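You operate a simulated robot arm through the tools that you are given. There is no shell and no other tool.

You are at the controls of a simulated robot arm. One attempt, no reset.

JOB
Put things in order on the top of the long steel table. At the end: the beige packet from the top of the long steel table stands on top of the white pad; the silver ribbed tumbler from the top of the long steel table stands where the beige packet stood; the blue mould is on the closed blue carton; the gold brass tumbler stands where the silver ribbed tumbler stood; whatever was shut is shut again. Leave all else as you found it, and nothing knocked over. Set down upright: blue mould.

The check looks at the end state, three seconds after you hand in, the way a careful person would. Anything else that was tipped, shoved, dropped, spilled or broken makes it a failure.

ROBOT AND FRAMES
A 6-joint arm with a two-finger parallel gripper, fixed in place. Base frame: the origin is on the floor under the middle of its stand, x ahead of it, y to its left, z up; the work surface is at about z = 860. Units: mm, degrees, N and s.
With the tool pointing down near the work surface it reaches from about 240 to 640 mm from the base axis. Its first joint turns from -66.0 to 66.0 degrees. Payload 2.7 kg.
The tool frame sits at the grasp point between the pads (the TCP): z along the fingers, y along the line on which they close. The tips reach 23 mm beyond it. Largest opening 94 mm; finger width 38, thickness 10; the body of the gripper, 54 by 96 mm, starts 39 mm behind the TCP.
Orientation is that of the tool frame in the base frame, as a unit quaternion [w, x, y, z]. With the fingers straight down and closing along the base's y, the tool's x points along the base's -x, its y along +y and its z along -z.

CONTROLS
- The arm moves only by the tool drive_tool. Its arguments are lists of equal length, an entry for each row: "slide": the shift along the base's x, y, z in mm, a list of three; "turn": the turn, a rotation vector about the base's x, y, z in degrees, a list of three. In form: {"slide": [[x, y, z], ...], "turn": [[rx, ry, rz], ...]}. A call has 1 to 20 rows; each row is the pose to reach, as a shift and turn from the pose commanded when the call began. "jaw" is the closure in counts, from 0 (fully open) to 255 (shut), set as the call begins (left out, the last holds). Each row takes 0.2 s and may step no farther than 50 mm and 8.6 degrees from the row before; otherwise, or with a gripper value out of range, the whole call is refused. Where a pose cannot be reached the arm comes as near as it can. A force on the tool above 40 N (or 10 N above the force at the start of the call, whichever is more), or a blocked arm, ends the call early, and 0.2 s more pass. Each finger travels about 45 mm/s and halts on what it meets, pressing with about 37 N; the grip force reading is that of the motor and also rises with nothing between the fingers. The clock runs only during rows and for 0.2 s after the last one: add rows that repeat a pose to give the fingers time. It gives the time, the measured TCP pose, the force on the tool (base axes), the opening and the grip force at its end, in the units of the frame above (readings bear some noise), with the torque about the TCP (base axes, N m) and any sound that the robot's microphone picked up.
- Cameras (640 x 400 px; columns grow to the right, rows downward): "scene" is fixed at [58.2, -419.2, 1407.7]; the picture's right is [0.91, -0.42, 0.00], its down [-0.23, -0.49, -0.84] and it looks along [0.35, 0.77, -0.54] (base axes); focal length 364 px, centre (320, 200). "wrist" rides on the gripper at [86, 16, -75] in the tool frame; the picture's right is [-0.18, 0.98, 0.00], its down [-0.58, -0.11, -0.81] and it looks along [-0.79, -0.15, 0.59] (tool axes); focal length 243 px, centre (320, 200). There is no depth. A picture from a camera that has moved, and an enlarged one, comes with that camera's place and axes in the base frame and with its lens.
- grab_frame(camera): a new picture of that camera. No time passes.
- inspect(camera, box): a new picture of the part [left, top, right, bottom] of that camera's present view, enlarged. No time passes.
- sign_off(): hands the job in; it is judged then, once.

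Nothing tells you positions but the pictures and the camera data. Unless the task says otherwise, let go and move clear before handing in.

The tools are called after "Request:" as name(argument=value, ...) on one line, values as JSON. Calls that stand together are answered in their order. drive_tool: Moves the arm, as the interface text tells. Its arguments: {"type":"object","properties":{"slide":{"type":"array","items":{"type":"array","items":{"type":"number"}}},"turn":{"type":"array","items":{"type":"array","items":{"type":"number"}}},"jaw":{"type":"number"}},"required":["slide","turn"]} The other tools are called the same way: grab_frame (camera) takes a picture; inspect (camera, box) takes an enlarged picture of a part of a camera's view; sign_off () hands the job in.

At the start:

```text
clock: 0.0
ee_pos: [337.4, -28.2, 1216.9]
ee_rot: [0.001, -0.002, 1.0, 0.0]
ft_force: [0.8, -0.1, -0.8]
moment: [-0.02, -0.02, 0.01]
gripper_width: 94.2
grip_force: 0.1
```

scene: 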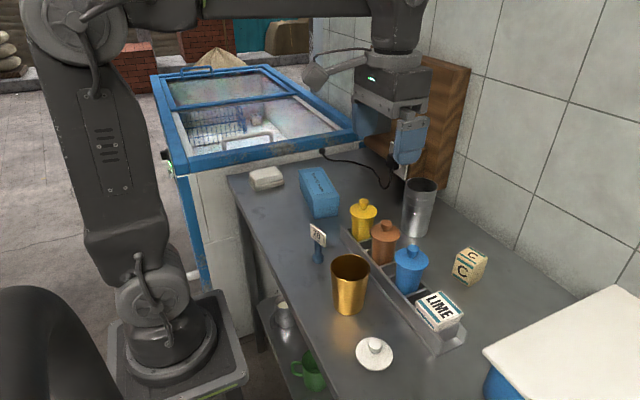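
wrist: 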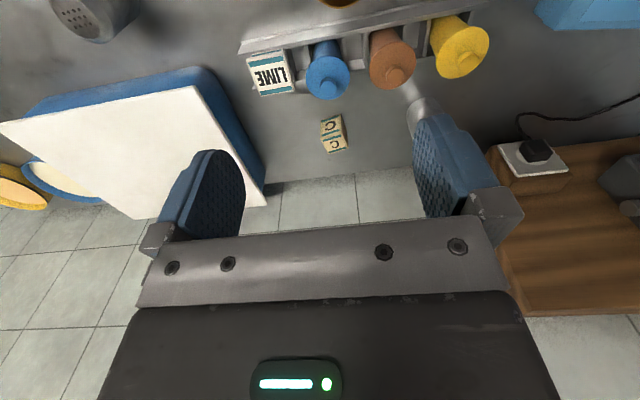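

I see a steel table with a gold tumbler, a silver tumbler, a beige packet marked C, a rack with moulds (yellow, brown, blue), a LIME packet, a blue carton, and a small white pad near the carton. I'll look closer before moving anything.

Request:
inspect(camera="scene", box=[220, 140, 380, 240])

Request:
inspect(camera="scene", box=[320, 160, 512, 280])

Request:
inspect(camera="scene", box=[300, 220, 492, 380])

Request:
grab_frame(camera="wrist")

```text
4.00 times, centred on (300, 190) of scene
camera zoom: at [58.2, -419.2, 1407.7], right [0.91, -0.42, 0.0], down [-0.23, -0.49, -0.84], along [0.35, 0.77, -0.54], focal length 1456 px, centre (400, 240)
```

zoom: 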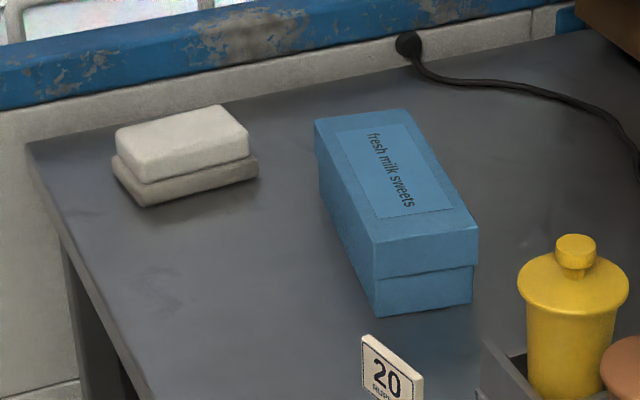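

```text
3.33 times, centred on (416, 220) of scene
camera zoom: at [58.2, -419.2, 1407.7], right [0.91, -0.42, 0.0], down [-0.23, -0.49, -0.84], along [0.35, 0.77, -0.54], focal length 1213 px, centre (0, 133)
```

zoom: 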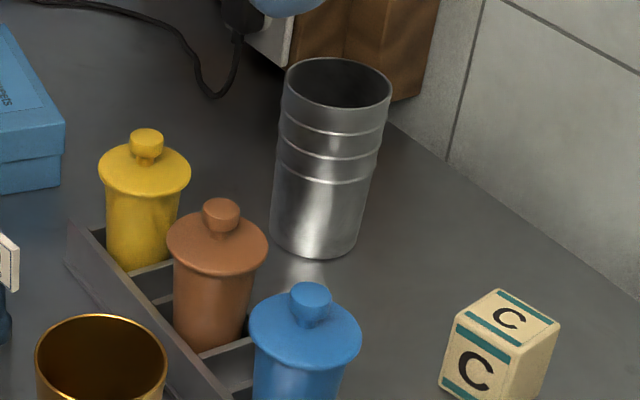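

```text
2.50 times, centred on (396, 300) of scene
camera zoom: at [58.2, -419.2, 1407.7], right [0.91, -0.42, 0.0], down [-0.23, -0.49, -0.84], along [0.35, 0.77, -0.54], focal length 910 px, centre (130, -50)
```

zoom: 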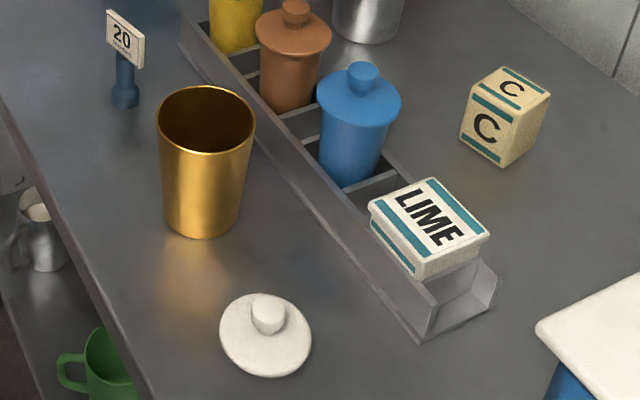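

```text
taken
camera wrist: at [251.4, -12.7, 1291.2], right [0.18, 0.98, 0.0], down [0.58, -0.11, 0.81], along [0.79, -0.15, -0.59], focal length 243 px, centre (320, 200)
```

wrist: 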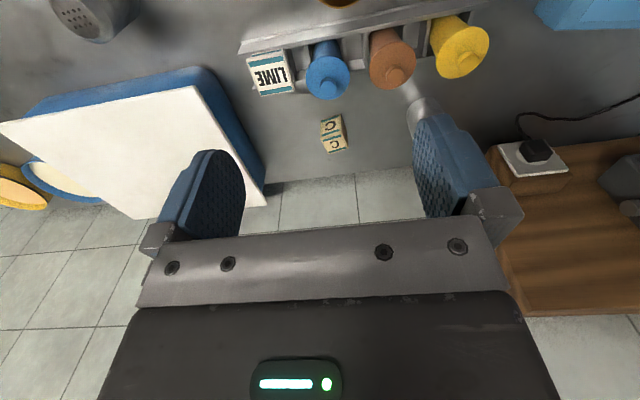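

The packet is near (578, -34), the silver tumbler near (566, 134), the gold tumbler near (310, -6), the blue mould in the rack near (428, -25), the carton around (406, 362) and the white pad near (302, 503). I'll tilt the wrist camera down for a clearer top view before picking anything up.

Request:
drive_tool(slide=[[0, 20, 0], [0, 40, 0], [0, 60, 0], [0, 80, 0], [0, 80, 0]], turn=[[0, 8, 0], [0, 16, 0], [0, 24, 0], [0, 32, 0], [0, 32, 0]], jaw=0)

Request:
grab_frame(camera="wrist")

Request:
grab_frame(camera="scene")

```text
clock: 1.2
ee_pos: [330.4, 53.2, 1198.6]
ee_rot: [-0.274, 0.0, 0.962, 0.001]
ft_force: [0.6, 0.2, 0.5]
moment: [-0.02, -0.05, -0.02]
gripper_width: 94.2
grip_force: 0.0
out of reach, approached as far as the arm can: row 4, 5
```

```text
taken
camera wrist: at [297.9, 68.1, 1308.0], right [0.15, 0.98, -0.1], down [0.92, -0.11, 0.38], along [0.36, -0.15, -0.92], focal length 243 px, centre (320, 200)
```

wrist: 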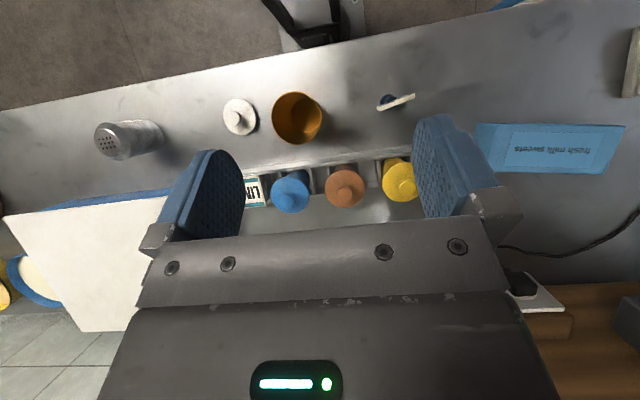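

```text
taken
```

scene: 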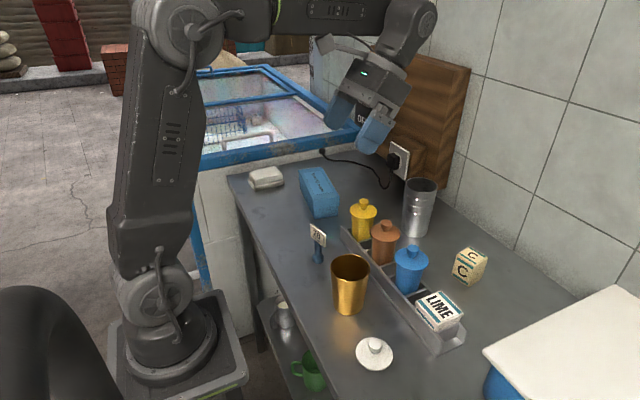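

The wall socket and its cord are behind the silver tumbler, there's a shaker at the far right end, and the gold tumbler measures about (310, -3). I'll bring the tool vertical again and move above the beige packet to measure it.

Request:
drive_tool(slide=[[20, -20, 0], [50, -40, 0], [90, -60, -20], [130, -80, -40], [170, -84, -60], [210, -84, -80], [225, -84, -110], [225, -84, -110]], turn=[[0, -8, 0], [0, -16, 0], [0, -24, 0], [0, -32, 0], [0, -32, 0], [0, -32, 0], [0, -32, 0], [0, -32, 0]])

Request:
grab_frame(camera="wrist")

Request:
grab_frame(camera="scene")

```text
clock: 3.0
ee_pos: [555.1, -34.1, 1087.0]
ee_rot: [0.001, 0.0, 1.0, -0.001]
ft_force: [-0.5, 0.5, 0.0]
moment: [0.0, 0.02, -0.02]
gripper_width: 94.1
grip_force: 0.1
```

```text
taken
camera wrist: at [470.2, -17.7, 1162.3], right [0.18, 0.98, 0.0], down [0.58, -0.11, 0.81], along [0.79, -0.15, -0.59], focal length 243 px, centre (320, 200)
```

wrist: 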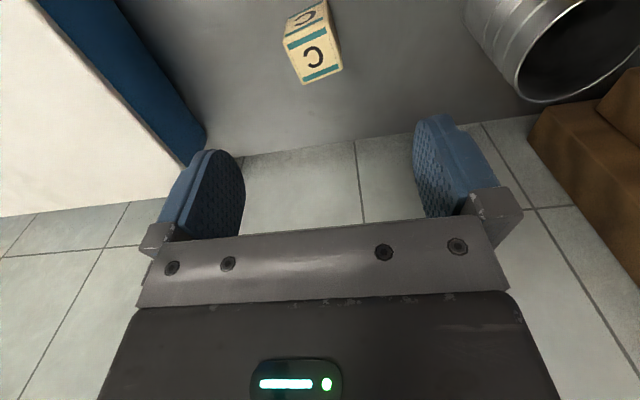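

```text
taken
```

scene: 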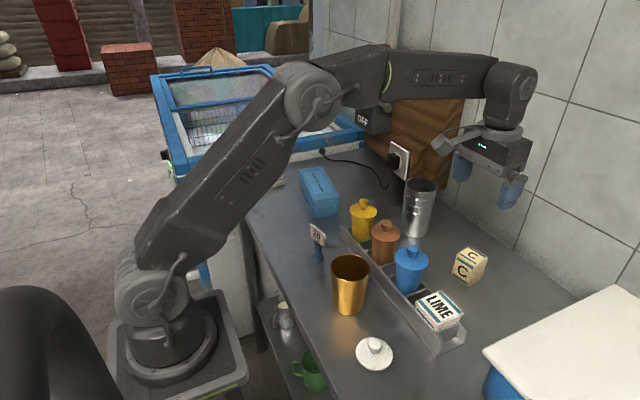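

Request:
inspect(camera="wrist", box=[240, 0, 400, 100])

Request:
inspect(camera="scene", box=[430, 225, 510, 295])

```text
4.00 times, centred on (320, 50) of wrist
camera zoom: at [470.2, -17.7, 1162.3], right [0.18, 0.98, 0.0], down [0.58, -0.11, 0.81], along [0.79, -0.15, -0.59], focal length 970 px, centre (320, 800)
```

zoom: 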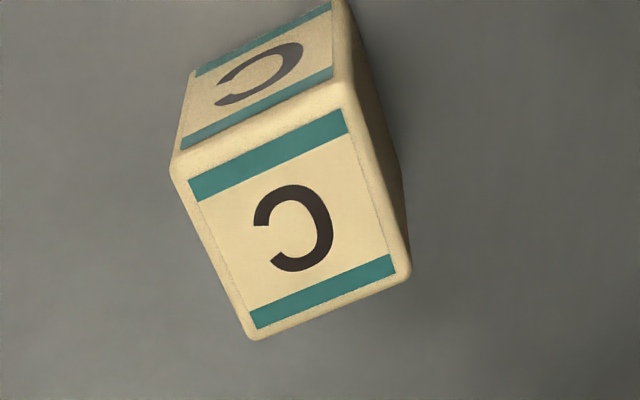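

```text
5.71 times, centred on (470, 260) of scene
camera zoom: at [58.2, -419.2, 1407.7], right [0.91, -0.42, 0.0], down [-0.23, -0.49, -0.84], along [0.35, 0.77, -0.54], focal length 2080 px, centre (-537, -143)
```

zoom: 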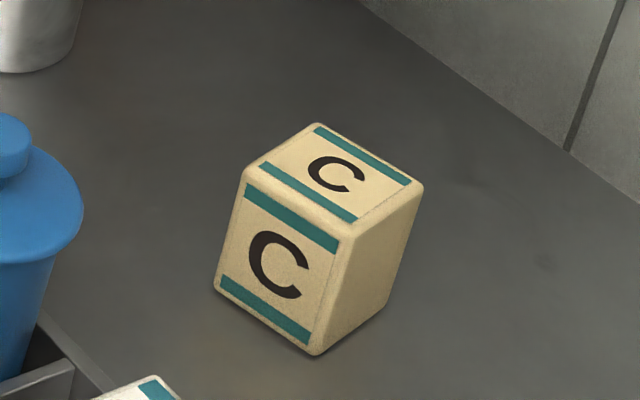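

From above, the packet's centre is about (574.5, -43.5), it is 44 mm square and about 50 mm tall, and it's turned roughly 11°. I'll line up above it with the jaw open.

Request:
drive_tool(slide=[[10, -5, -40], [19.4, -9.4, -80], [19.4, -9.4, -110], [19.4, -9.4, -110]], turn=[[0, 0, 5.5], [0, 0, 11], [0, 0, 11], [0, 0, 11]])

Request:
grab_frame(camera="wrist")

```text
clock: 4.0
ee_pos: [575.6, -42.4, 976.6]
ee_rot: [0.001, -0.097, 0.995, 0.0]
ft_force: [-0.9, -0.3, -0.2]
moment: [-0.02, 0.02, 0.01]
gripper_width: 94.2
grip_force: 0.0
```

```text
taken
camera wrist: at [488.8, -43.4, 1052.4], right [-0.01, 1.0, 0.0], down [0.59, 0.01, 0.81], along [0.81, 0.01, -0.59], focal length 243 px, centre (320, 200)
```

wrist: 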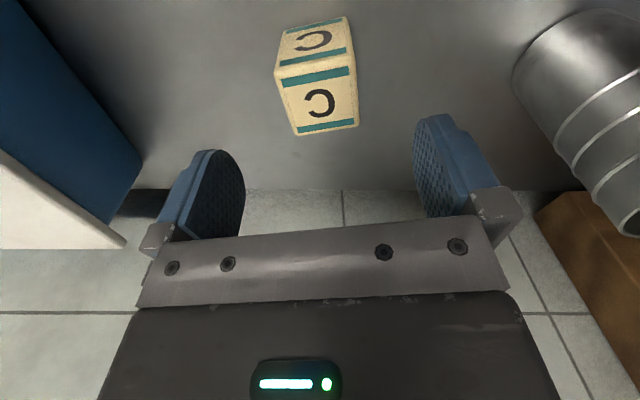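

The packet is well centred and turned about 3° more than the tool. I'll correct that, go down to z≈893 and close on it.

Request:
drive_tool(slide=[[1, 0, -30], [1, 0, -60], [1, 0, -83], [1, 0, -83]], turn=[[0, 0, 3], [0, 0, 3], [0, 0, 3], [0, 0, 3]])

Request:
grab_frame(camera="wrist")

```text
clock: 5.0
ee_pos: [578.5, -40.8, 896.4]
ee_rot: [0.001, -0.123, 0.992, 0.0]
ft_force: [-0.3, -0.3, 0.0]
moment: [0.0, 0.0, 0.01]
gripper_width: 94.2
grip_force: 0.0
```

```text
taken
camera wrist: at [490.8, -46.6, 970.5], right [-0.06, 1.0, 0.0], down [0.59, 0.04, 0.81], along [0.81, 0.05, -0.59], focal length 243 px, centre (320, 200)
```

wrist: 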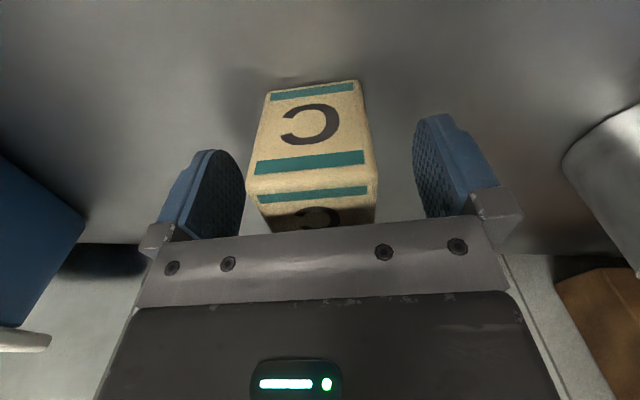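

The packet sits between the fingers, slightly toward one side. I'll shift 2 mm and close.

Request:
drive_tool(slide=[[0, -2, -2], [0, -2, -2]], turn=[[0, 0, 0], [0, 0, 0]])

Request:
drive_tool(slide=[[0, 0, 0], [0, 0, 0], [0, 0, 0], [0, 0, 0], [0, 0, 0]], turn=[[0, 0, 0], [0, 0, 0], [0, 0, 0], [0, 0, 0], [0, 0, 0]], jaw=255)

Request:
grab_frame(camera="wrist")

```text
clock: 5.6
ee_pos: [577.3, -43.8, 893.4]
ee_rot: [0.0, -0.122, 0.993, 0.0]
ft_force: [0.8, -0.2, 0.1]
moment: [0.0, 0.0, 0.02]
gripper_width: 93.8
grip_force: 0.1
```

```text
clock: 6.8
ee_pos: [577.0, -43.6, 893.5]
ee_rot: [0.001, -0.122, 0.992, 0.0]
ft_force: [0.7, 0.6, 0.0]
moment: [0.01, 0.0, -0.01]
gripper_width: 44.5
grip_force: 37.1
```

```text
taken
camera wrist: at [490.7, -49.0, 968.1], right [-0.06, 1.0, 0.0], down [0.59, 0.04, 0.81], along [0.81, 0.05, -0.59], focal length 243 px, centre (320, 200)
```

wrist: 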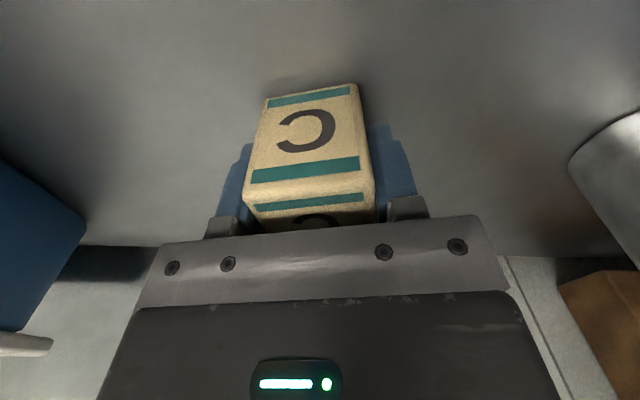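

The packet is held at 44.5 mm, and its original spot is (577, -43.5). I'll lift it and carry it over to the white pad.

Request:
drive_tool(slide=[[0, 0, 40], [0, 0, 85], [0, 0, 130], [0, 0, 167], [-21, 41.8, 167], [-42, 83.6, 167], [-63, 125.4, 167], [-85, 167, 167], [-106, 209, 167], [-127, 251, 167], [-148, 293, 167], [-169, 334, 167], [-190, 376, 167], [-212, 418, 167], [-233, 460, 167], [-254, 502, 167], [-275, 540, 167], [-275, 540, 167]], turn=[[0, 0, 0], [0, 0, 0], [0, 0, 0], [0, 0, 0], [0, 0, 0], [0, 0, 0], [0, 0, 0], [0, 0, 0], [0, 0, 0], [0, 0, 0], [0, 0, 0], [0, 0, 0], [0, 0, 0], [0, 0, 0], [0, 0, 0], [0, 0, 0], [0, 0, 0], [0, 0, 0]])

Request:
grab_frame(camera="wrist")

Request:
grab_frame(camera="scene")

```text
clock: 10.6
ee_pos: [298.5, 494.3, 1060.2]
ee_rot: [-0.001, -0.122, 0.993, 0.0]
ft_force: [0.0, 0.2, -0.1]
moment: [0.02, -0.04, -0.01]
gripper_width: 44.6
grip_force: 37.2
```

```text
taken
camera wrist: at [212.6, 488.5, 1134.3], right [-0.06, 1.0, 0.0], down [0.59, 0.04, 0.81], along [0.81, 0.05, -0.59], focal length 243 px, centre (320, 200)
```

wrist: 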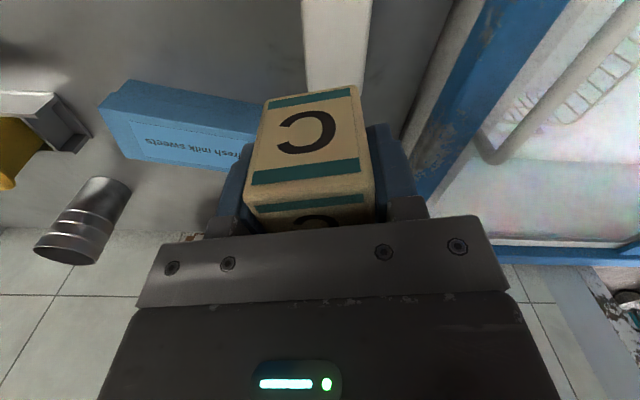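

```text
taken
```

scene: 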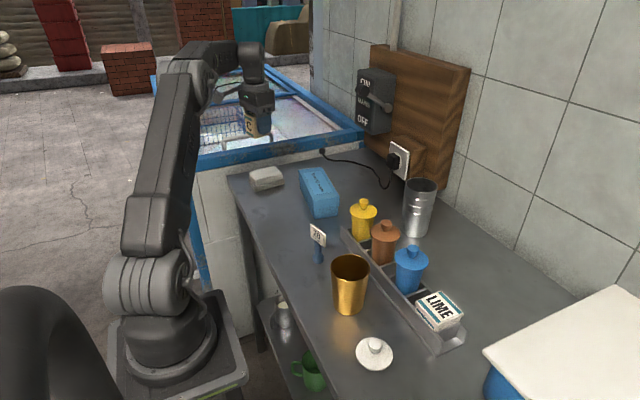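

I'm near the pad with the packet held high and can see the pad behind and below it. I'll zoom in to measure the pad.

Request:
inspect(camera="wrist", box=[240, 0, 400, 100])

Request:
inspect(camera="scene", box=[220, 80, 380, 230])

Request:
inspect(camera="scene", box=[240, 155, 300, 200])

```text
4.00 times, centred on (320, 50) of wrist
camera zoom: at [212.6, 488.5, 1134.3], right [-0.06, 1.0, 0.0], down [0.59, 0.04, 0.81], along [0.81, 0.05, -0.59], focal length 970 px, centre (320, 800)
```

zoom: 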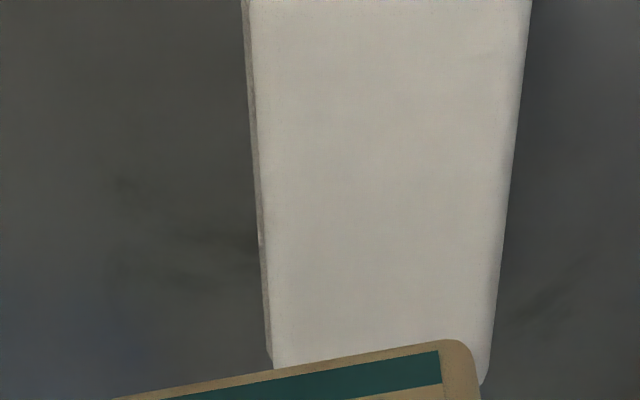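

```text
2.67 times, centred on (300, 155) of scene
camera zoom: at [58.2, -419.2, 1407.7], right [0.91, -0.42, 0.0], down [-0.23, -0.49, -0.84], along [0.35, 0.77, -0.54], focal length 971 px, centre (373, 320)
```

zoom: 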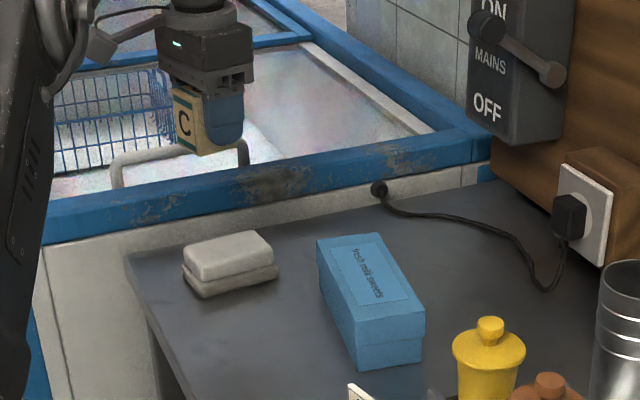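

```text
8.89 times, centred on (270, 178) of scene
camera zoom: at [58.2, -419.2, 1407.7], right [0.91, -0.42, 0.0], down [-0.23, -0.49, -0.84], along [0.35, 0.77, -0.54], focal length 3236 px, centre (764, 400)
```

zoom: 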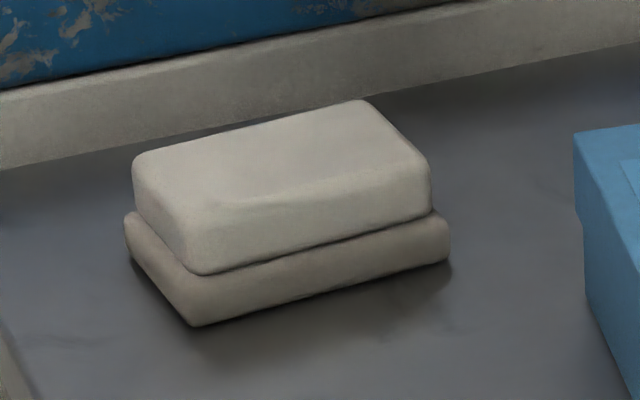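

The pad is a folded two-layer cloth with its centre near (304, 510), about 91 × 58 mm, turned 5°, with the top at z≈895. I'll align over it and descend partway.

Request:
drive_tool(slide=[[3, 8, -30], [5.3, 15.9, -60], [5.3, 15.9, -90], [5.3, 15.9, -106], [5.3, 15.9, -106]], turn=[[0, 0, -4.5], [0, 0, -9], [0, 0, -9], [0, 0, -9], [0, 0, -9]])

Request:
grab_frame(camera="wrist")

Request:
inspect(camera="scene", box=[220, 110, 320, 200])

```text
clock: 11.8
ee_pos: [308.0, 511.2, 953.1]
ee_rot: [-0.001, -0.045, 0.999, 0.002]
ft_force: [-0.8, 0.0, -1.2]
moment: [0.02, 0.0, 0.0]
gripper_width: 44.6
grip_force: 37.2
```

```text
taken
camera wrist: at [221.3, 518.8, 1028.3], right [0.1, 1.0, 0.0], down [0.59, -0.06, 0.81], along [0.8, -0.08, -0.59], focal length 243 px, centre (320, 200)
```

wrist: 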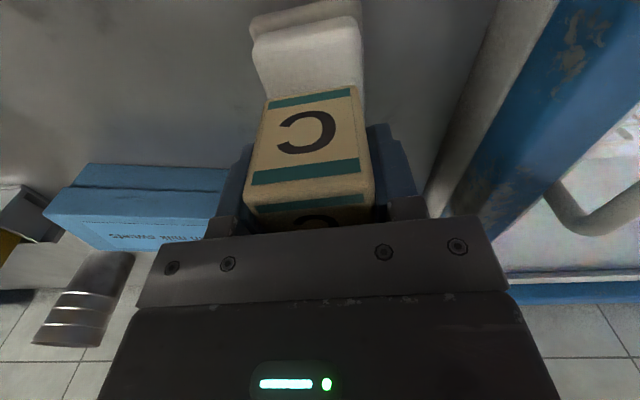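

```text
4.44 times, centred on (270, 155) of scene
camera zoom: at [58.2, -419.2, 1407.7], right [0.91, -0.42, 0.0], down [-0.23, -0.49, -0.84], along [0.35, 0.77, -0.54], focal length 1618 px, centre (542, 400)
```

zoom: 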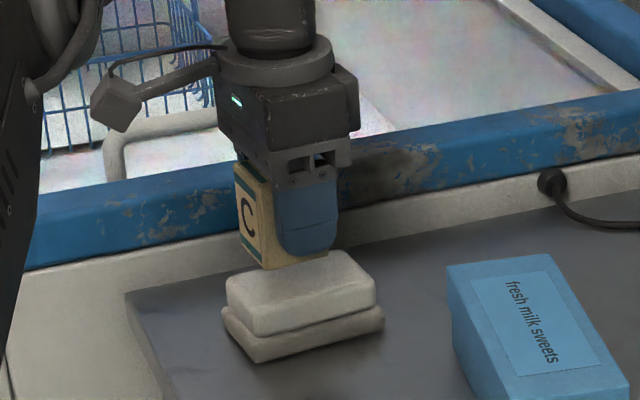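

The packet is centred over the pad at (308, 511). I'll lower it in small steps and watch the force.

Request:
drive_tool(slide=[[0, 0, -8], [0, 0, -14], [0, 0, -18], [0, 0, -20], [0, 0, -20]], turn=[[0, 0, 0], [0, 0, 0], [0, 0, 0], [0, 0, 0], [0, 0, 0]])

Request:
inspect(camera="scene", box=[240, 130, 310, 190])

```text
clock: 13.0
ee_pos: [307.6, 510.3, 933.5]
ee_rot: [-0.001, -0.045, 0.999, 0.0]
ft_force: [-0.6, -0.4, -1.0]
moment: [0.01, -0.04, -0.01]
gripper_width: 44.5
grip_force: 36.7
```

```text
6.67 times, centred on (275, 160) of scene
camera zoom: at [58.2, -419.2, 1407.7], right [0.91, -0.42, 0.0], down [-0.23, -0.49, -0.84], along [0.35, 0.77, -0.54], focal length 2427 px, centre (620, 467)
```

zoom: 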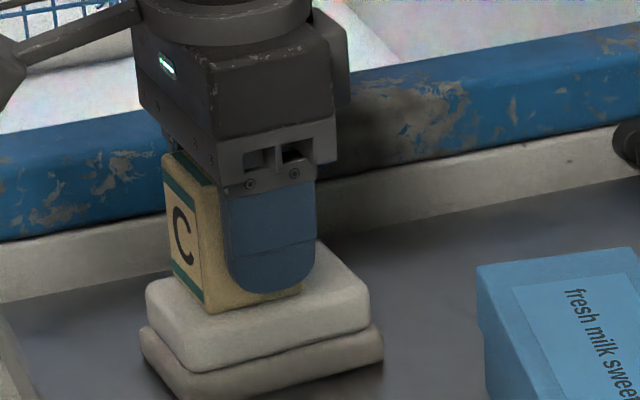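

It's almost touching. I'll take small steps down until contact shows.

Request:
drive_tool(slide=[[0, 0, -1], [0, 0, -2], [0, 0, -2]], turn=[[0, 0, 0], [0, 0, 0], [0, 0, 0]])

Request:
drive_tool(slide=[[0, 0, -1], [0, 0, -2], [0, 0, -2]], turn=[[0, 0, 0], [0, 0, 0], [0, 0, 0]])

Request:
inspect(camera="scene", box=[240, 130, 310, 190])

```text
clock: 13.8
ee_pos: [306.8, 511.2, 932.6]
ee_rot: [0.0, -0.044, 0.999, 0.001]
ft_force: [-1.4, -1.8, 9.6]
moment: [-0.24, 0.03, -0.01]
gripper_width: 44.6
grip_force: 36.8
```

```text
clock: 14.6
ee_pos: [308.4, 511.8, 932.7]
ee_rot: [0.001, -0.046, 0.999, 0.003]
ft_force: [-3.0, -1.6, 25.4]
moment: [-0.31, 0.34, -0.02]
gripper_width: 44.7
grip_force: 36.7
```

```text
6.67 times, centred on (275, 160) of scene
camera zoom: at [57.8, -419.7, 1407.6], right [0.91, -0.42, 0.0], down [-0.23, -0.49, -0.84], along [0.35, 0.77, -0.54], focal length 2427 px, centre (620, 467)
```

zoom: 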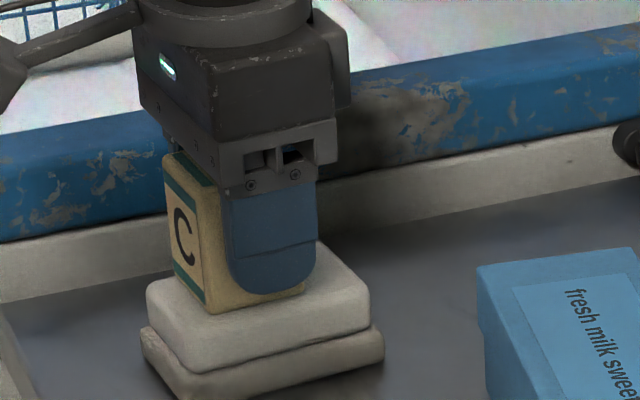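

Contact with the pad is confirmed at TCP z≈932.7, which puts the pad top at about 899. I'll relieve the pressure, then open.

Request:
drive_tool(slide=[[0, 0, 2], [0, 0, 3], [0, 0, 3]], turn=[[0, 0, 0], [0, 0, 0], [0, 0, 0]])

Request:
drive_tool(slide=[[0, 0, 0], [0, 0, 0], [0, 0, 0], [0, 0, 0]], turn=[[0, 0, 0], [0, 0, 0], [0, 0, 0], [0, 0, 0]], jaw=30)

Request:
grab_frame(camera="wrist")

Request:
inspect(camera="scene", box=[240, 130, 310, 190])

```text
clock: 15.4
ee_pos: [308.3, 511.0, 932.4]
ee_rot: [0.0, -0.044, 0.999, 0.001]
ft_force: [2.8, 3.5, 12.2]
moment: [0.13, -0.18, 0.01]
gripper_width: 44.6
grip_force: 36.3
```

```text
clock: 16.4
ee_pos: [307.2, 510.7, 932.6]
ee_rot: [-0.001, -0.044, 0.999, 0.001]
ft_force: [-0.3, 0.3, 0.0]
moment: [0.01, 0.01, 0.01]
gripper_width: 83.1
grip_force: 0.0
```

```text
taken
camera wrist: at [221.4, 518.9, 1007.5], right [0.1, 1.0, 0.0], down [0.59, -0.06, 0.81], along [0.8, -0.08, -0.59], focal length 243 px, centre (320, 200)
```

wrist: 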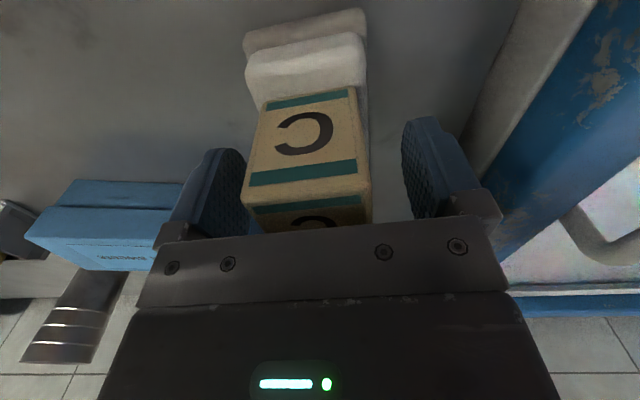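

```text
6.67 times, centred on (275, 160) of scene
camera zoom: at [58.2, -419.2, 1407.7], right [0.91, -0.42, 0.0], down [-0.23, -0.49, -0.84], along [0.35, 0.77, -0.54], focal length 2427 px, centre (620, 467)
```

zoom: 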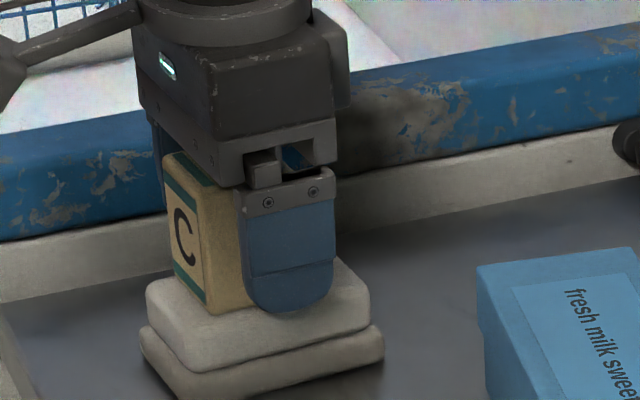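

The packet stands on the pad. I'll lift clear and go over to the silver tumbler to measure it from above.

Request:
drive_tool(slide=[[0, 0, 40], [0, 0, 85], [0, 0, 130], [0, 0, 155], [25, -38, 155], [50, -76, 155], [75, -114, 155], [100, -152, 155], [125, -190, 155], [150, -228, 155], [175, -266, 155], [200, -304, 155], [225, -342, 155], [245, -377, 155], [245, -377, 155]], turn=[[0, 0, 0], [0, 0, 0], [0, 0, 0], [0, 0, 0], [0, 0, -5], [0, 0, -5], [0, 0, -5], [0, 0, -5], [0, 0, -5], [0, 0, -5], [0, 0, -5], [0, 0, -5], [0, 0, -5], [0, 0, -5], [0, 0, -5]], jaw=0)

Request:
grab_frame(camera="wrist")

Request:
grab_frame(camera="scene")

```text
clock: 19.6
ee_pos: [551.2, 135.2, 1084.9]
ee_rot: [0.001, -0.002, 1.0, 0.001]
ft_force: [-0.9, 0.6, -0.4]
moment: [-0.02, 0.03, -0.02]
gripper_width: 93.7
grip_force: 0.1
out of reach, approached as far as the arm can: row 3
```

```text
taken
camera wrist: at [467.1, 150.7, 1160.7], right [0.18, 0.98, 0.0], down [0.58, -0.11, 0.81], along [0.79, -0.15, -0.59], focal length 243 px, centre (320, 200)
```

wrist: 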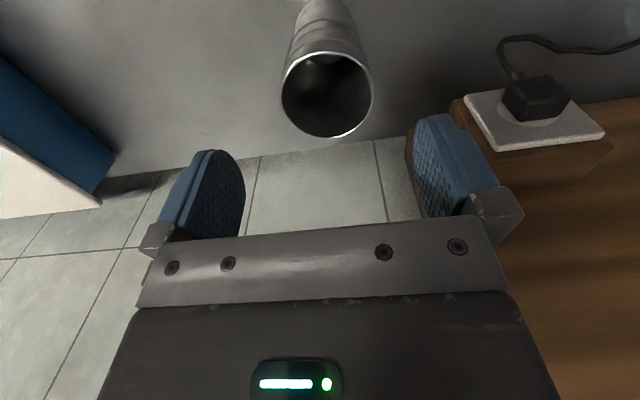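

```text
taken
```

scene: 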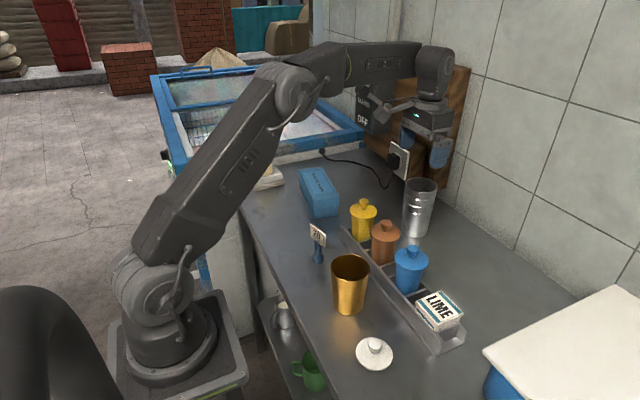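

The silver tumbler is in view, so I'll zoom in to measure the rim and the base.

Request:
inspect(camera="wrist", box=[240, 0, 400, 150])

Request:
inspect(camera="scene", box=[380, 165, 460, 245])

Request:
inspect(camera="scene", box=[240, 130, 310, 190])

```text
2.67 times, centred on (320, 75) of wrist
camera zoom: at [467.1, 150.7, 1160.7], right [0.18, 0.98, 0.0], down [0.58, -0.11, 0.81], along [0.79, -0.15, -0.59], focal length 647 px, centre (320, 533)
```

zoom: 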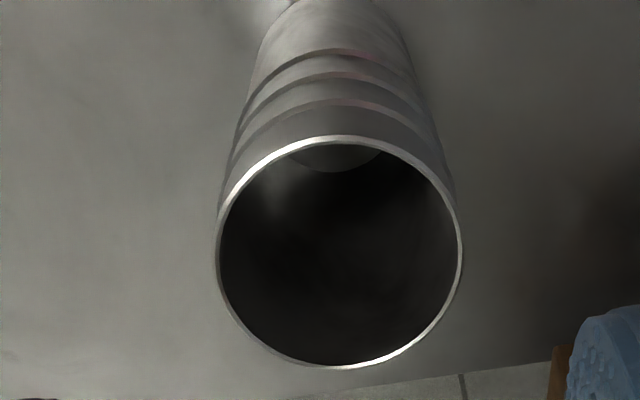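

```text
5.00 times, centred on (420, 205) of scene
camera zoom: at [58.2, -419.2, 1407.7], right [0.91, -0.42, 0.0], down [-0.23, -0.49, -0.84], along [0.35, 0.77, -0.54], focal length 1820 px, centre (-180, 175)
```

zoom: 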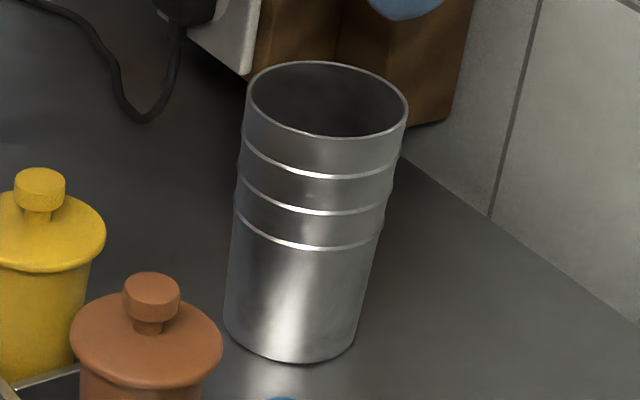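

```text
6.67 times, centred on (275, 160) of scene
camera zoom: at [58.2, -419.2, 1407.7], right [0.91, -0.42, 0.0], down [-0.23, -0.49, -0.84], along [0.35, 0.77, -0.54], focal length 2427 px, centre (620, 467)
```

zoom: 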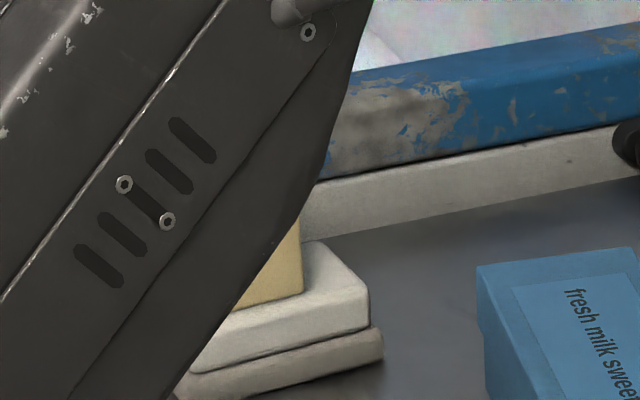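

The silver tumbler's centre is about (575, 137), with the rim at z≈983 and about 74 mm across. I'll go above it, stopping just over the rim to check.

Request:
drive_tool(slide=[[12, 1, -25], [23.8, 1.8, -50], [23.8, 1.8, -65], [23.8, 1.8, -65]], turn=[[0, 0, 0], [0, 0, 0], [0, 0, 0], [0, 0, 0]])

Request:
grab_frame(camera="wrist")

Request:
inspect(camera="scene", box=[370, 120, 480, 245])

```text
clock: 20.6
ee_pos: [574.4, 138.6, 1019.4]
ee_rot: [0.001, 0.0, 1.0, 0.0]
ft_force: [0.1, 0.0, -0.5]
moment: [-0.02, -0.02, 0.0]
gripper_width: 93.9
grip_force: 0.0
```

```text
taken
camera wrist: at [489.9, 153.7, 1095.6], right [0.18, 0.98, 0.0], down [0.58, -0.11, 0.81], along [0.79, -0.15, -0.59], focal length 243 px, centre (320, 200)
```

wrist: 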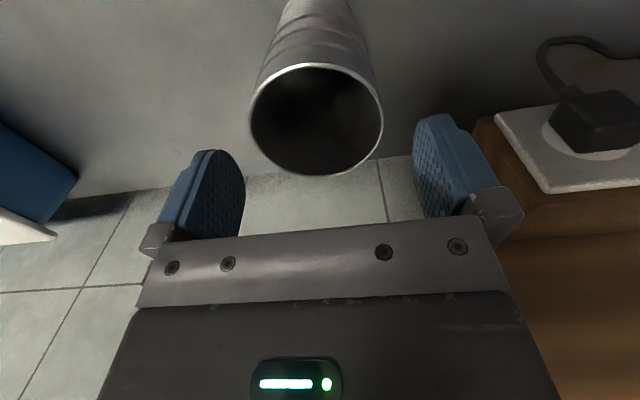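

```text
3.20 times, centred on (425, 182) of scene
camera zoom: at [58.2, -419.2, 1407.7], right [0.91, -0.42, 0.0], down [-0.23, -0.49, -0.84], along [0.35, 0.77, -0.54], focal length 1165 px, centre (-16, 256)
```

zoom: 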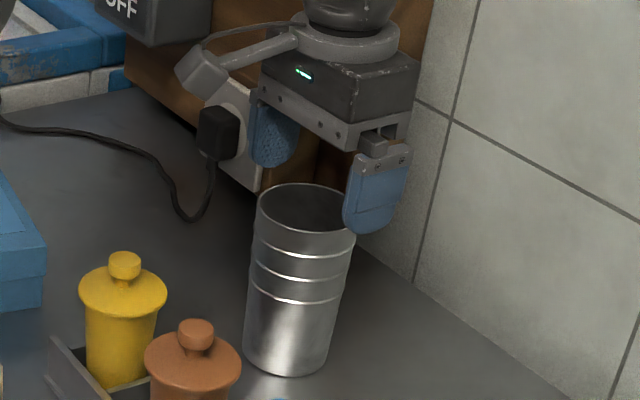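

The tumbler is centred to within 2 mm. I'll descend around the rim to z≈954, leaving the palm 10 mm above it.

Request:
drive_tool(slide=[[1, -2, -20], [1, -2, -40], [1, -2, -55], [1, -2, -65], [1, -2, -65]], turn=[[0, 0, 0], [0, 0, 0], [0, 0, 0], [0, 0, 0], [0, 0, 0]])

Request:
grab_frame(camera="wrist")

Request:
inspect(camera="scene", box=[370, 120, 480, 245])

```text
clock: 21.8
ee_pos: [575.3, 135.0, 955.8]
ee_rot: [0.0, -0.001, 1.0, 0.0]
ft_force: [-0.3, 0.2, -0.7]
moment: [-0.02, -0.03, -0.01]
gripper_width: 94.1
grip_force: 0.0
```

```text
taken
camera wrist: at [490.5, 150.4, 1031.1], right [0.18, 0.98, 0.0], down [0.58, -0.11, 0.81], along [0.79, -0.15, -0.59], focal length 243 px, centre (320, 200)
```

wrist: 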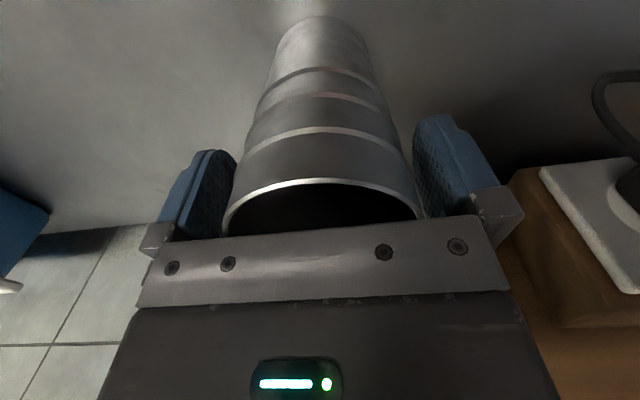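

```text
3.20 times, centred on (425, 182) of scene
camera zoom: at [58.2, -419.2, 1407.7], right [0.91, -0.42, 0.0], down [-0.23, -0.49, -0.84], along [0.35, 0.77, -0.54], focal length 1165 px, centre (-16, 256)
```

zoom: 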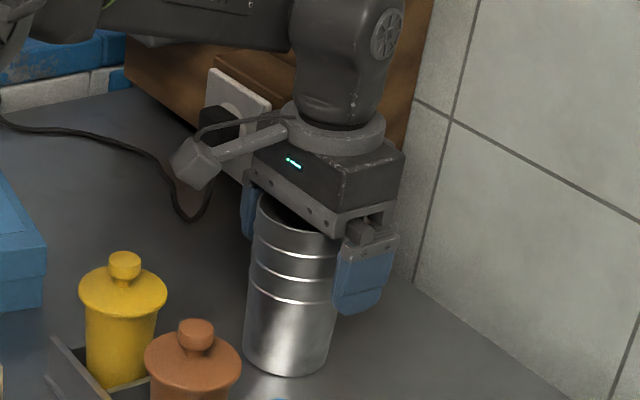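

The fingers straddle the tumbler with the rim below the palm. I'll close now.

Request:
drive_tool(slide=[[0, 0, 0], [0, 0, 0], [0, 0, 0], [0, 0, 0]], turn=[[0, 0, 0], [0, 0, 0], [0, 0, 0], [0, 0, 0]], jaw=255)

Request:
grab_frame(camera="wrist")

Request:
inspect(camera="scene", box=[370, 120, 480, 245])

```text
clock: 22.8
ee_pos: [575.8, 134.2, 956.0]
ee_rot: [0.001, -0.002, 1.0, -0.001]
ft_force: [0.1, -0.3, 0.5]
moment: [-0.01, -0.01, 0.04]
gripper_width: 69.2
grip_force: 37.0
```

```text
taken
camera wrist: at [490.5, 150.4, 1031.4], right [0.18, 0.98, 0.0], down [0.58, -0.11, 0.81], along [0.79, -0.15, -0.59], focal length 243 px, centre (320, 200)
```

wrist: 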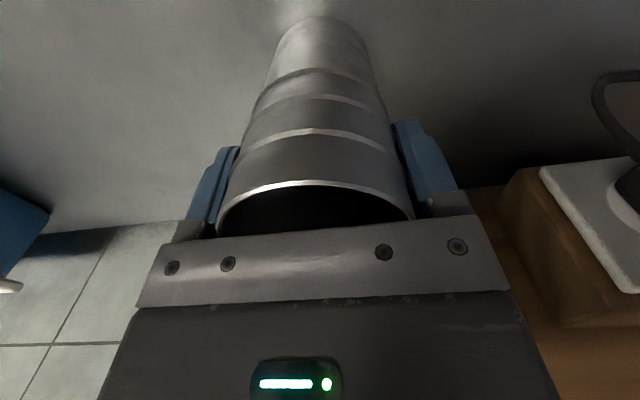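

```text
3.20 times, centred on (425, 182) of scene
camera zoom: at [58.2, -419.2, 1407.7], right [0.91, -0.42, 0.0], down [-0.23, -0.49, -0.84], along [0.35, 0.77, -0.54], focal length 1165 px, centre (-16, 256)
```

zoom: 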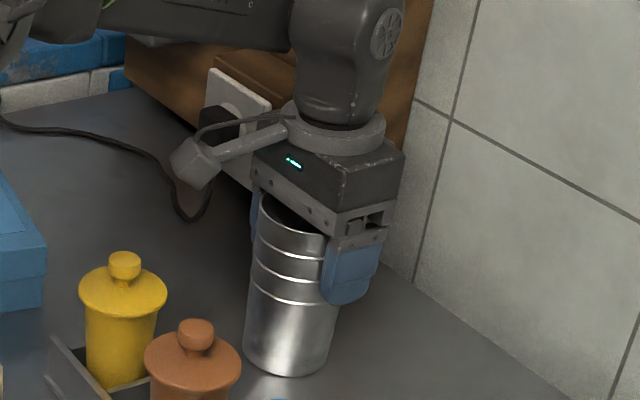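

The tumbler is gripped at 69 mm. I'll check how it sits in the pads before lifting.

Request:
inspect(camera="scene", box=[400, 155, 460, 245])

Request:
inspect(camera="wrist", box=[180, 100, 470, 250])

```text
4.44 times, centred on (430, 200) of scene
camera zoom: at [58.2, -419.2, 1407.7], right [0.91, -0.42, 0.0], down [-0.23, -0.49, -0.84], along [0.35, 0.77, -0.54], focal length 1618 px, centre (-169, 200)
```

zoom: 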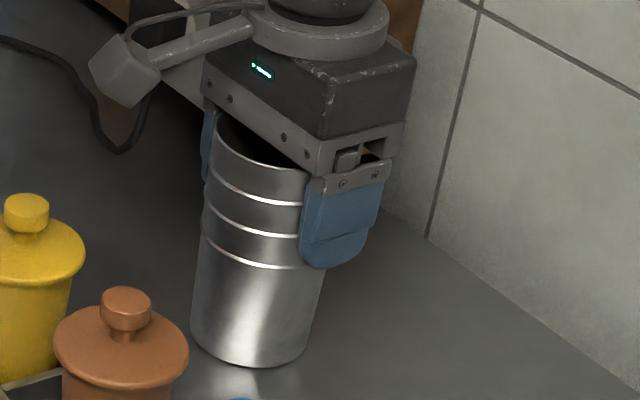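

```text
2.21 times, centred on (325, 175) of wrist
camera zoom: at [490.5, 150.4, 1031.4], right [0.18, 0.98, 0.0], down [0.58, -0.11, 0.81], along [0.79, -0.15, -0.59], focal length 535 px, centre (309, 255)
```

zoom: 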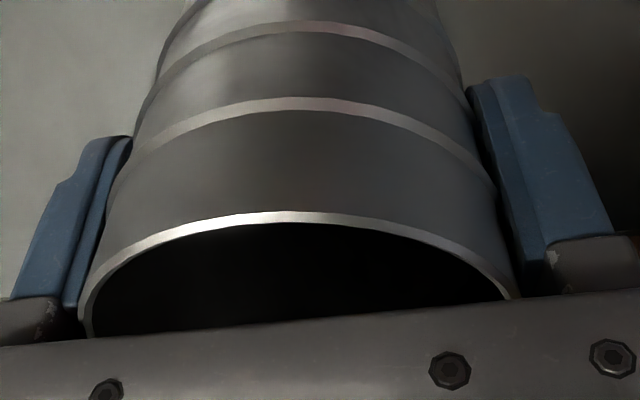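

The grip looks sound and the palm is clear of the rim. I'll lift gently and carry the tumbler straight to the packet's old spot.

Request:
drive_tool(slide=[[0, 0, 5], [0, 0, 15], [0, 0, 35], [0, 0, 55], [0, -20, 60], [1, -50, 60], [1, -85, 60], [2, -120, 60], [3, -150, 60], [3.2, -170, 60], [3.2, -178, 60], [3.2, -178, 60]], turn=[[0, 0, 0], [0, 0, 0], [0, 0, 0], [0, 0, 0], [0, 0, 0], [0, 0, 0], [0, 0, 0], [0, 0, 0], [0, 0, 0], [0, 0, 0], [0, 0, 0], [0, 0, 0]])

Request:
grab_frame(camera="wrist")

Request:
grab_frame(camera="scene")

```text
clock: 25.4
ee_pos: [580.4, -42.5, 1017.4]
ee_rot: [0.001, -0.001, 1.0, 0.0]
ft_force: [0.6, 0.1, -2.0]
moment: [-0.01, -0.03, -0.01]
gripper_width: 69.5
grip_force: 36.3
```

```text
taken
camera wrist: at [494.1, -27.9, 1092.3], right [0.18, 0.98, 0.0], down [0.58, -0.11, 0.81], along [0.79, -0.15, -0.59], focal length 243 px, centre (320, 200)
```

wrist: 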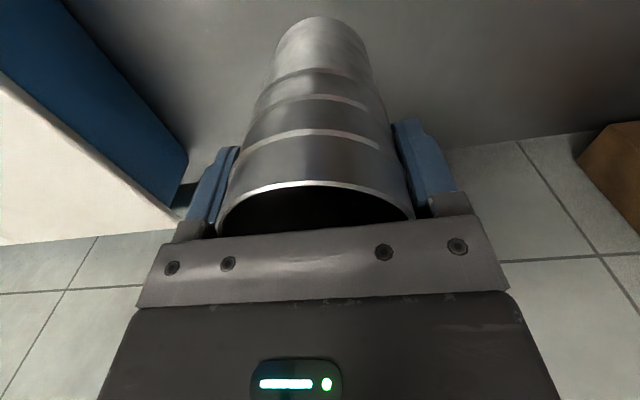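

```text
taken
```

scene: 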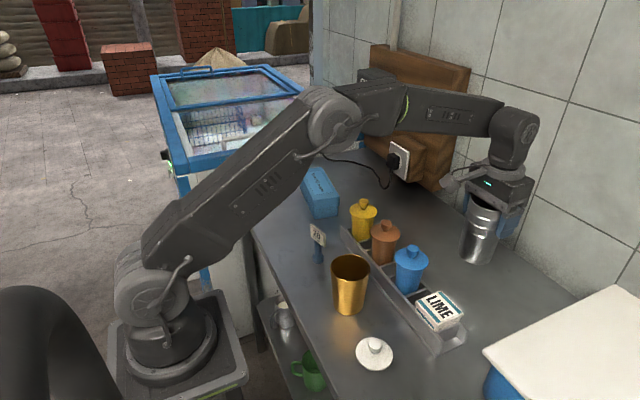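

The tumbler is upright above the packet's old spot. I'll lower it to just above the table and then touch down gently.

Request:
drive_tool(slide=[[0, 0, -20], [0, 0, -40], [0, 0, -52], [0, 0, -57], [0, 0, -57]], turn=[[0, 0, 0], [0, 0, 0], [0, 0, 0], [0, 0, 0], [0, 0, 0]])

Request:
drive_tool(slide=[[0, 0, -1], [0, 0, -2], [0, 0, -2]], turn=[[0, 0, 0], [0, 0, 0], [0, 0, 0]])

Request:
inspect(camera="scene", box=[430, 180, 540, 300])

```text
clock: 26.6
ee_pos: [578.6, -43.7, 958.6]
ee_rot: [0.001, -0.001, 1.0, 0.001]
ft_force: [0.3, 0.0, -1.2]
moment: [-0.01, -0.03, -0.01]
gripper_width: 69.2
grip_force: 36.2
```

```text
clock: 27.4
ee_pos: [578.4, -42.7, 958.2]
ee_rot: [0.001, 0.0, 1.0, 0.0]
ft_force: [-0.6, 0.2, -0.9]
moment: [0.02, 0.0, -0.01]
gripper_width: 69.2
grip_force: 37.2
```

```text
3.33 times, centred on (485, 240) of scene
camera zoom: at [58.2, -419.2, 1407.7], right [0.91, -0.42, 0.0], down [-0.23, -0.49, -0.84], along [0.35, 0.77, -0.54], focal length 1213 px, centre (-230, 67)
```

zoom: 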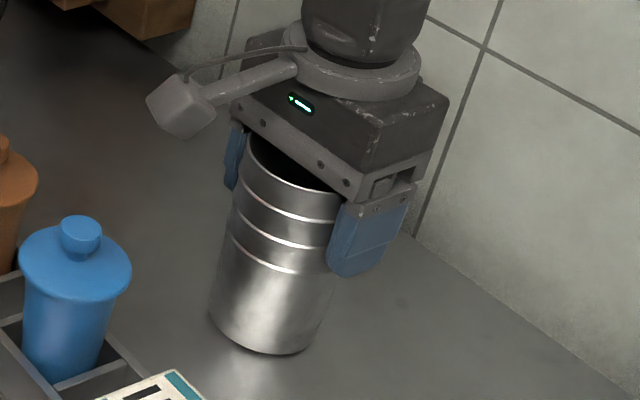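

There's no contact yet, so I'll continue down in small steps.

Request:
drive_tool(slide=[[0, 0, -1], [0, 0, -1], [0, 0, -1]], turn=[[0, 0, 0], [0, 0, 0], [0, 0, 0]])

Request:
drive_tool(slide=[[0, 0, -1], [0, 0, -1], [0, 0, -1]], turn=[[0, 0, 0], [0, 0, 0], [0, 0, 0]])

```text
clock: 28.2
ee_pos: [578.8, -42.1, 957.8]
ee_rot: [0.001, 0.0, 1.0, 0.0]
ft_force: [0.1, 0.6, -1.3]
moment: [0.0, -0.04, 0.0]
gripper_width: 69.4
grip_force: 36.9
```

```text
clock: 29.0
ee_pos: [577.5, -43.0, 956.9]
ee_rot: [0.001, -0.001, 1.0, 0.0]
ft_force: [-1.7, 1.4, 2.8]
moment: [-0.03, 0.11, -0.03]
gripper_width: 69.3
grip_force: 36.9
```

It has touched down lightly. I'll open the jaw and check before lifting.

Request:
drive_tool(slide=[[0, 0, 0], [0, 0, 0], [0, 0, 0], [0, 0, 0]], turn=[[0, 0, 0], [0, 0, 0], [0, 0, 0], [0, 0, 0]], jaw=0)

Request:
grab_frame(camera="wrist")

```text
clock: 30.0
ee_pos: [579.6, -42.9, 956.0]
ee_rot: [0.001, -0.001, 1.0, 0.0]
ft_force: [0.8, 0.2, -0.5]
moment: [-0.01, -0.02, -0.05]
gripper_width: 94.2
grip_force: 0.0
```

```text
taken
camera wrist: at [494.2, -27.6, 1030.8], right [0.18, 0.98, 0.0], down [0.58, -0.11, 0.81], along [0.79, -0.15, -0.59], focal length 243 px, centre (320, 200)
```

wrist: 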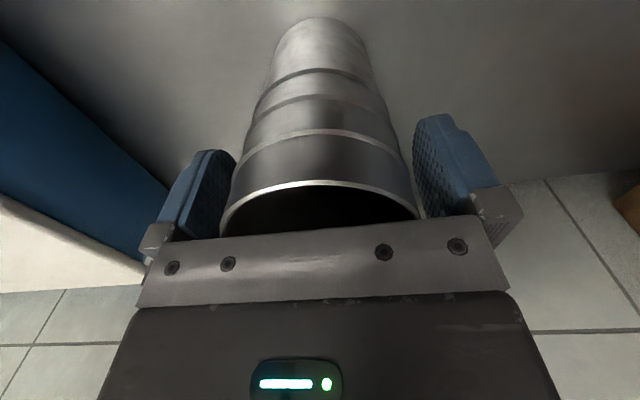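

The silver tumbler stands free at the packet's old spot. I'll lift clear and move over to the gold tumbler.

Request:
drive_tool(slide=[[0, 0, 20], [0, 0, 50], [0, 0, 90], [0, 0, 115], [-45, 7, 115], [-90, 14, 115], [-135, 21, 115], [-180, 28, 115], [-225, 34, 115], [-265, 40, 115], [-269, 40, 115], [-269, 40, 115]], turn=[[0, 0, 0], [0, 0, 0], [0, 0, 0], [0, 0, 0], [0, 0, 0], [0, 0, 0], [0, 0, 0], [0, 0, 0], [0, 0, 0], [0, 0, 0], [0, 0, 0], [0, 0, 0]])

Request:
grab_frame(camera="wrist")

Request:
grab_frame(camera="scene")

```text
clock: 32.6
ee_pos: [310.7, -2.1, 1073.4]
ee_rot: [0.001, -0.001, 1.0, 0.0]
ft_force: [-0.2, -0.6, -0.1]
moment: [0.01, 0.02, 0.0]
gripper_width: 93.8
grip_force: 0.1
```

```text
taken
camera wrist: at [225.6, 13.3, 1147.8], right [0.18, 0.98, 0.0], down [0.58, -0.11, 0.81], along [0.79, -0.15, -0.59], focal length 243 px, centre (320, 200)
```

wrist: 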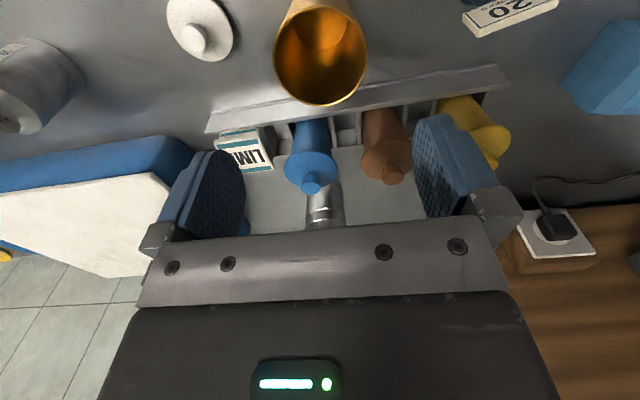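

```text
taken
```

scene: 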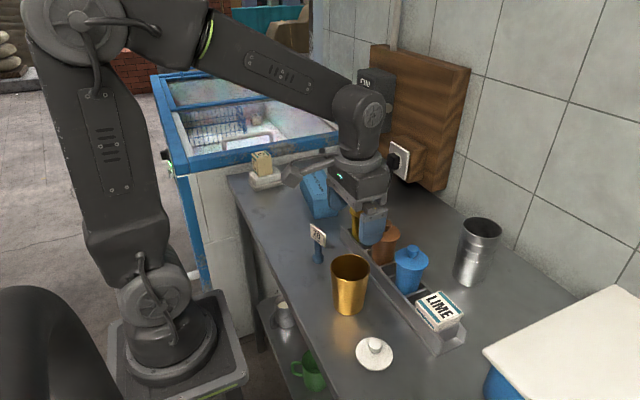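

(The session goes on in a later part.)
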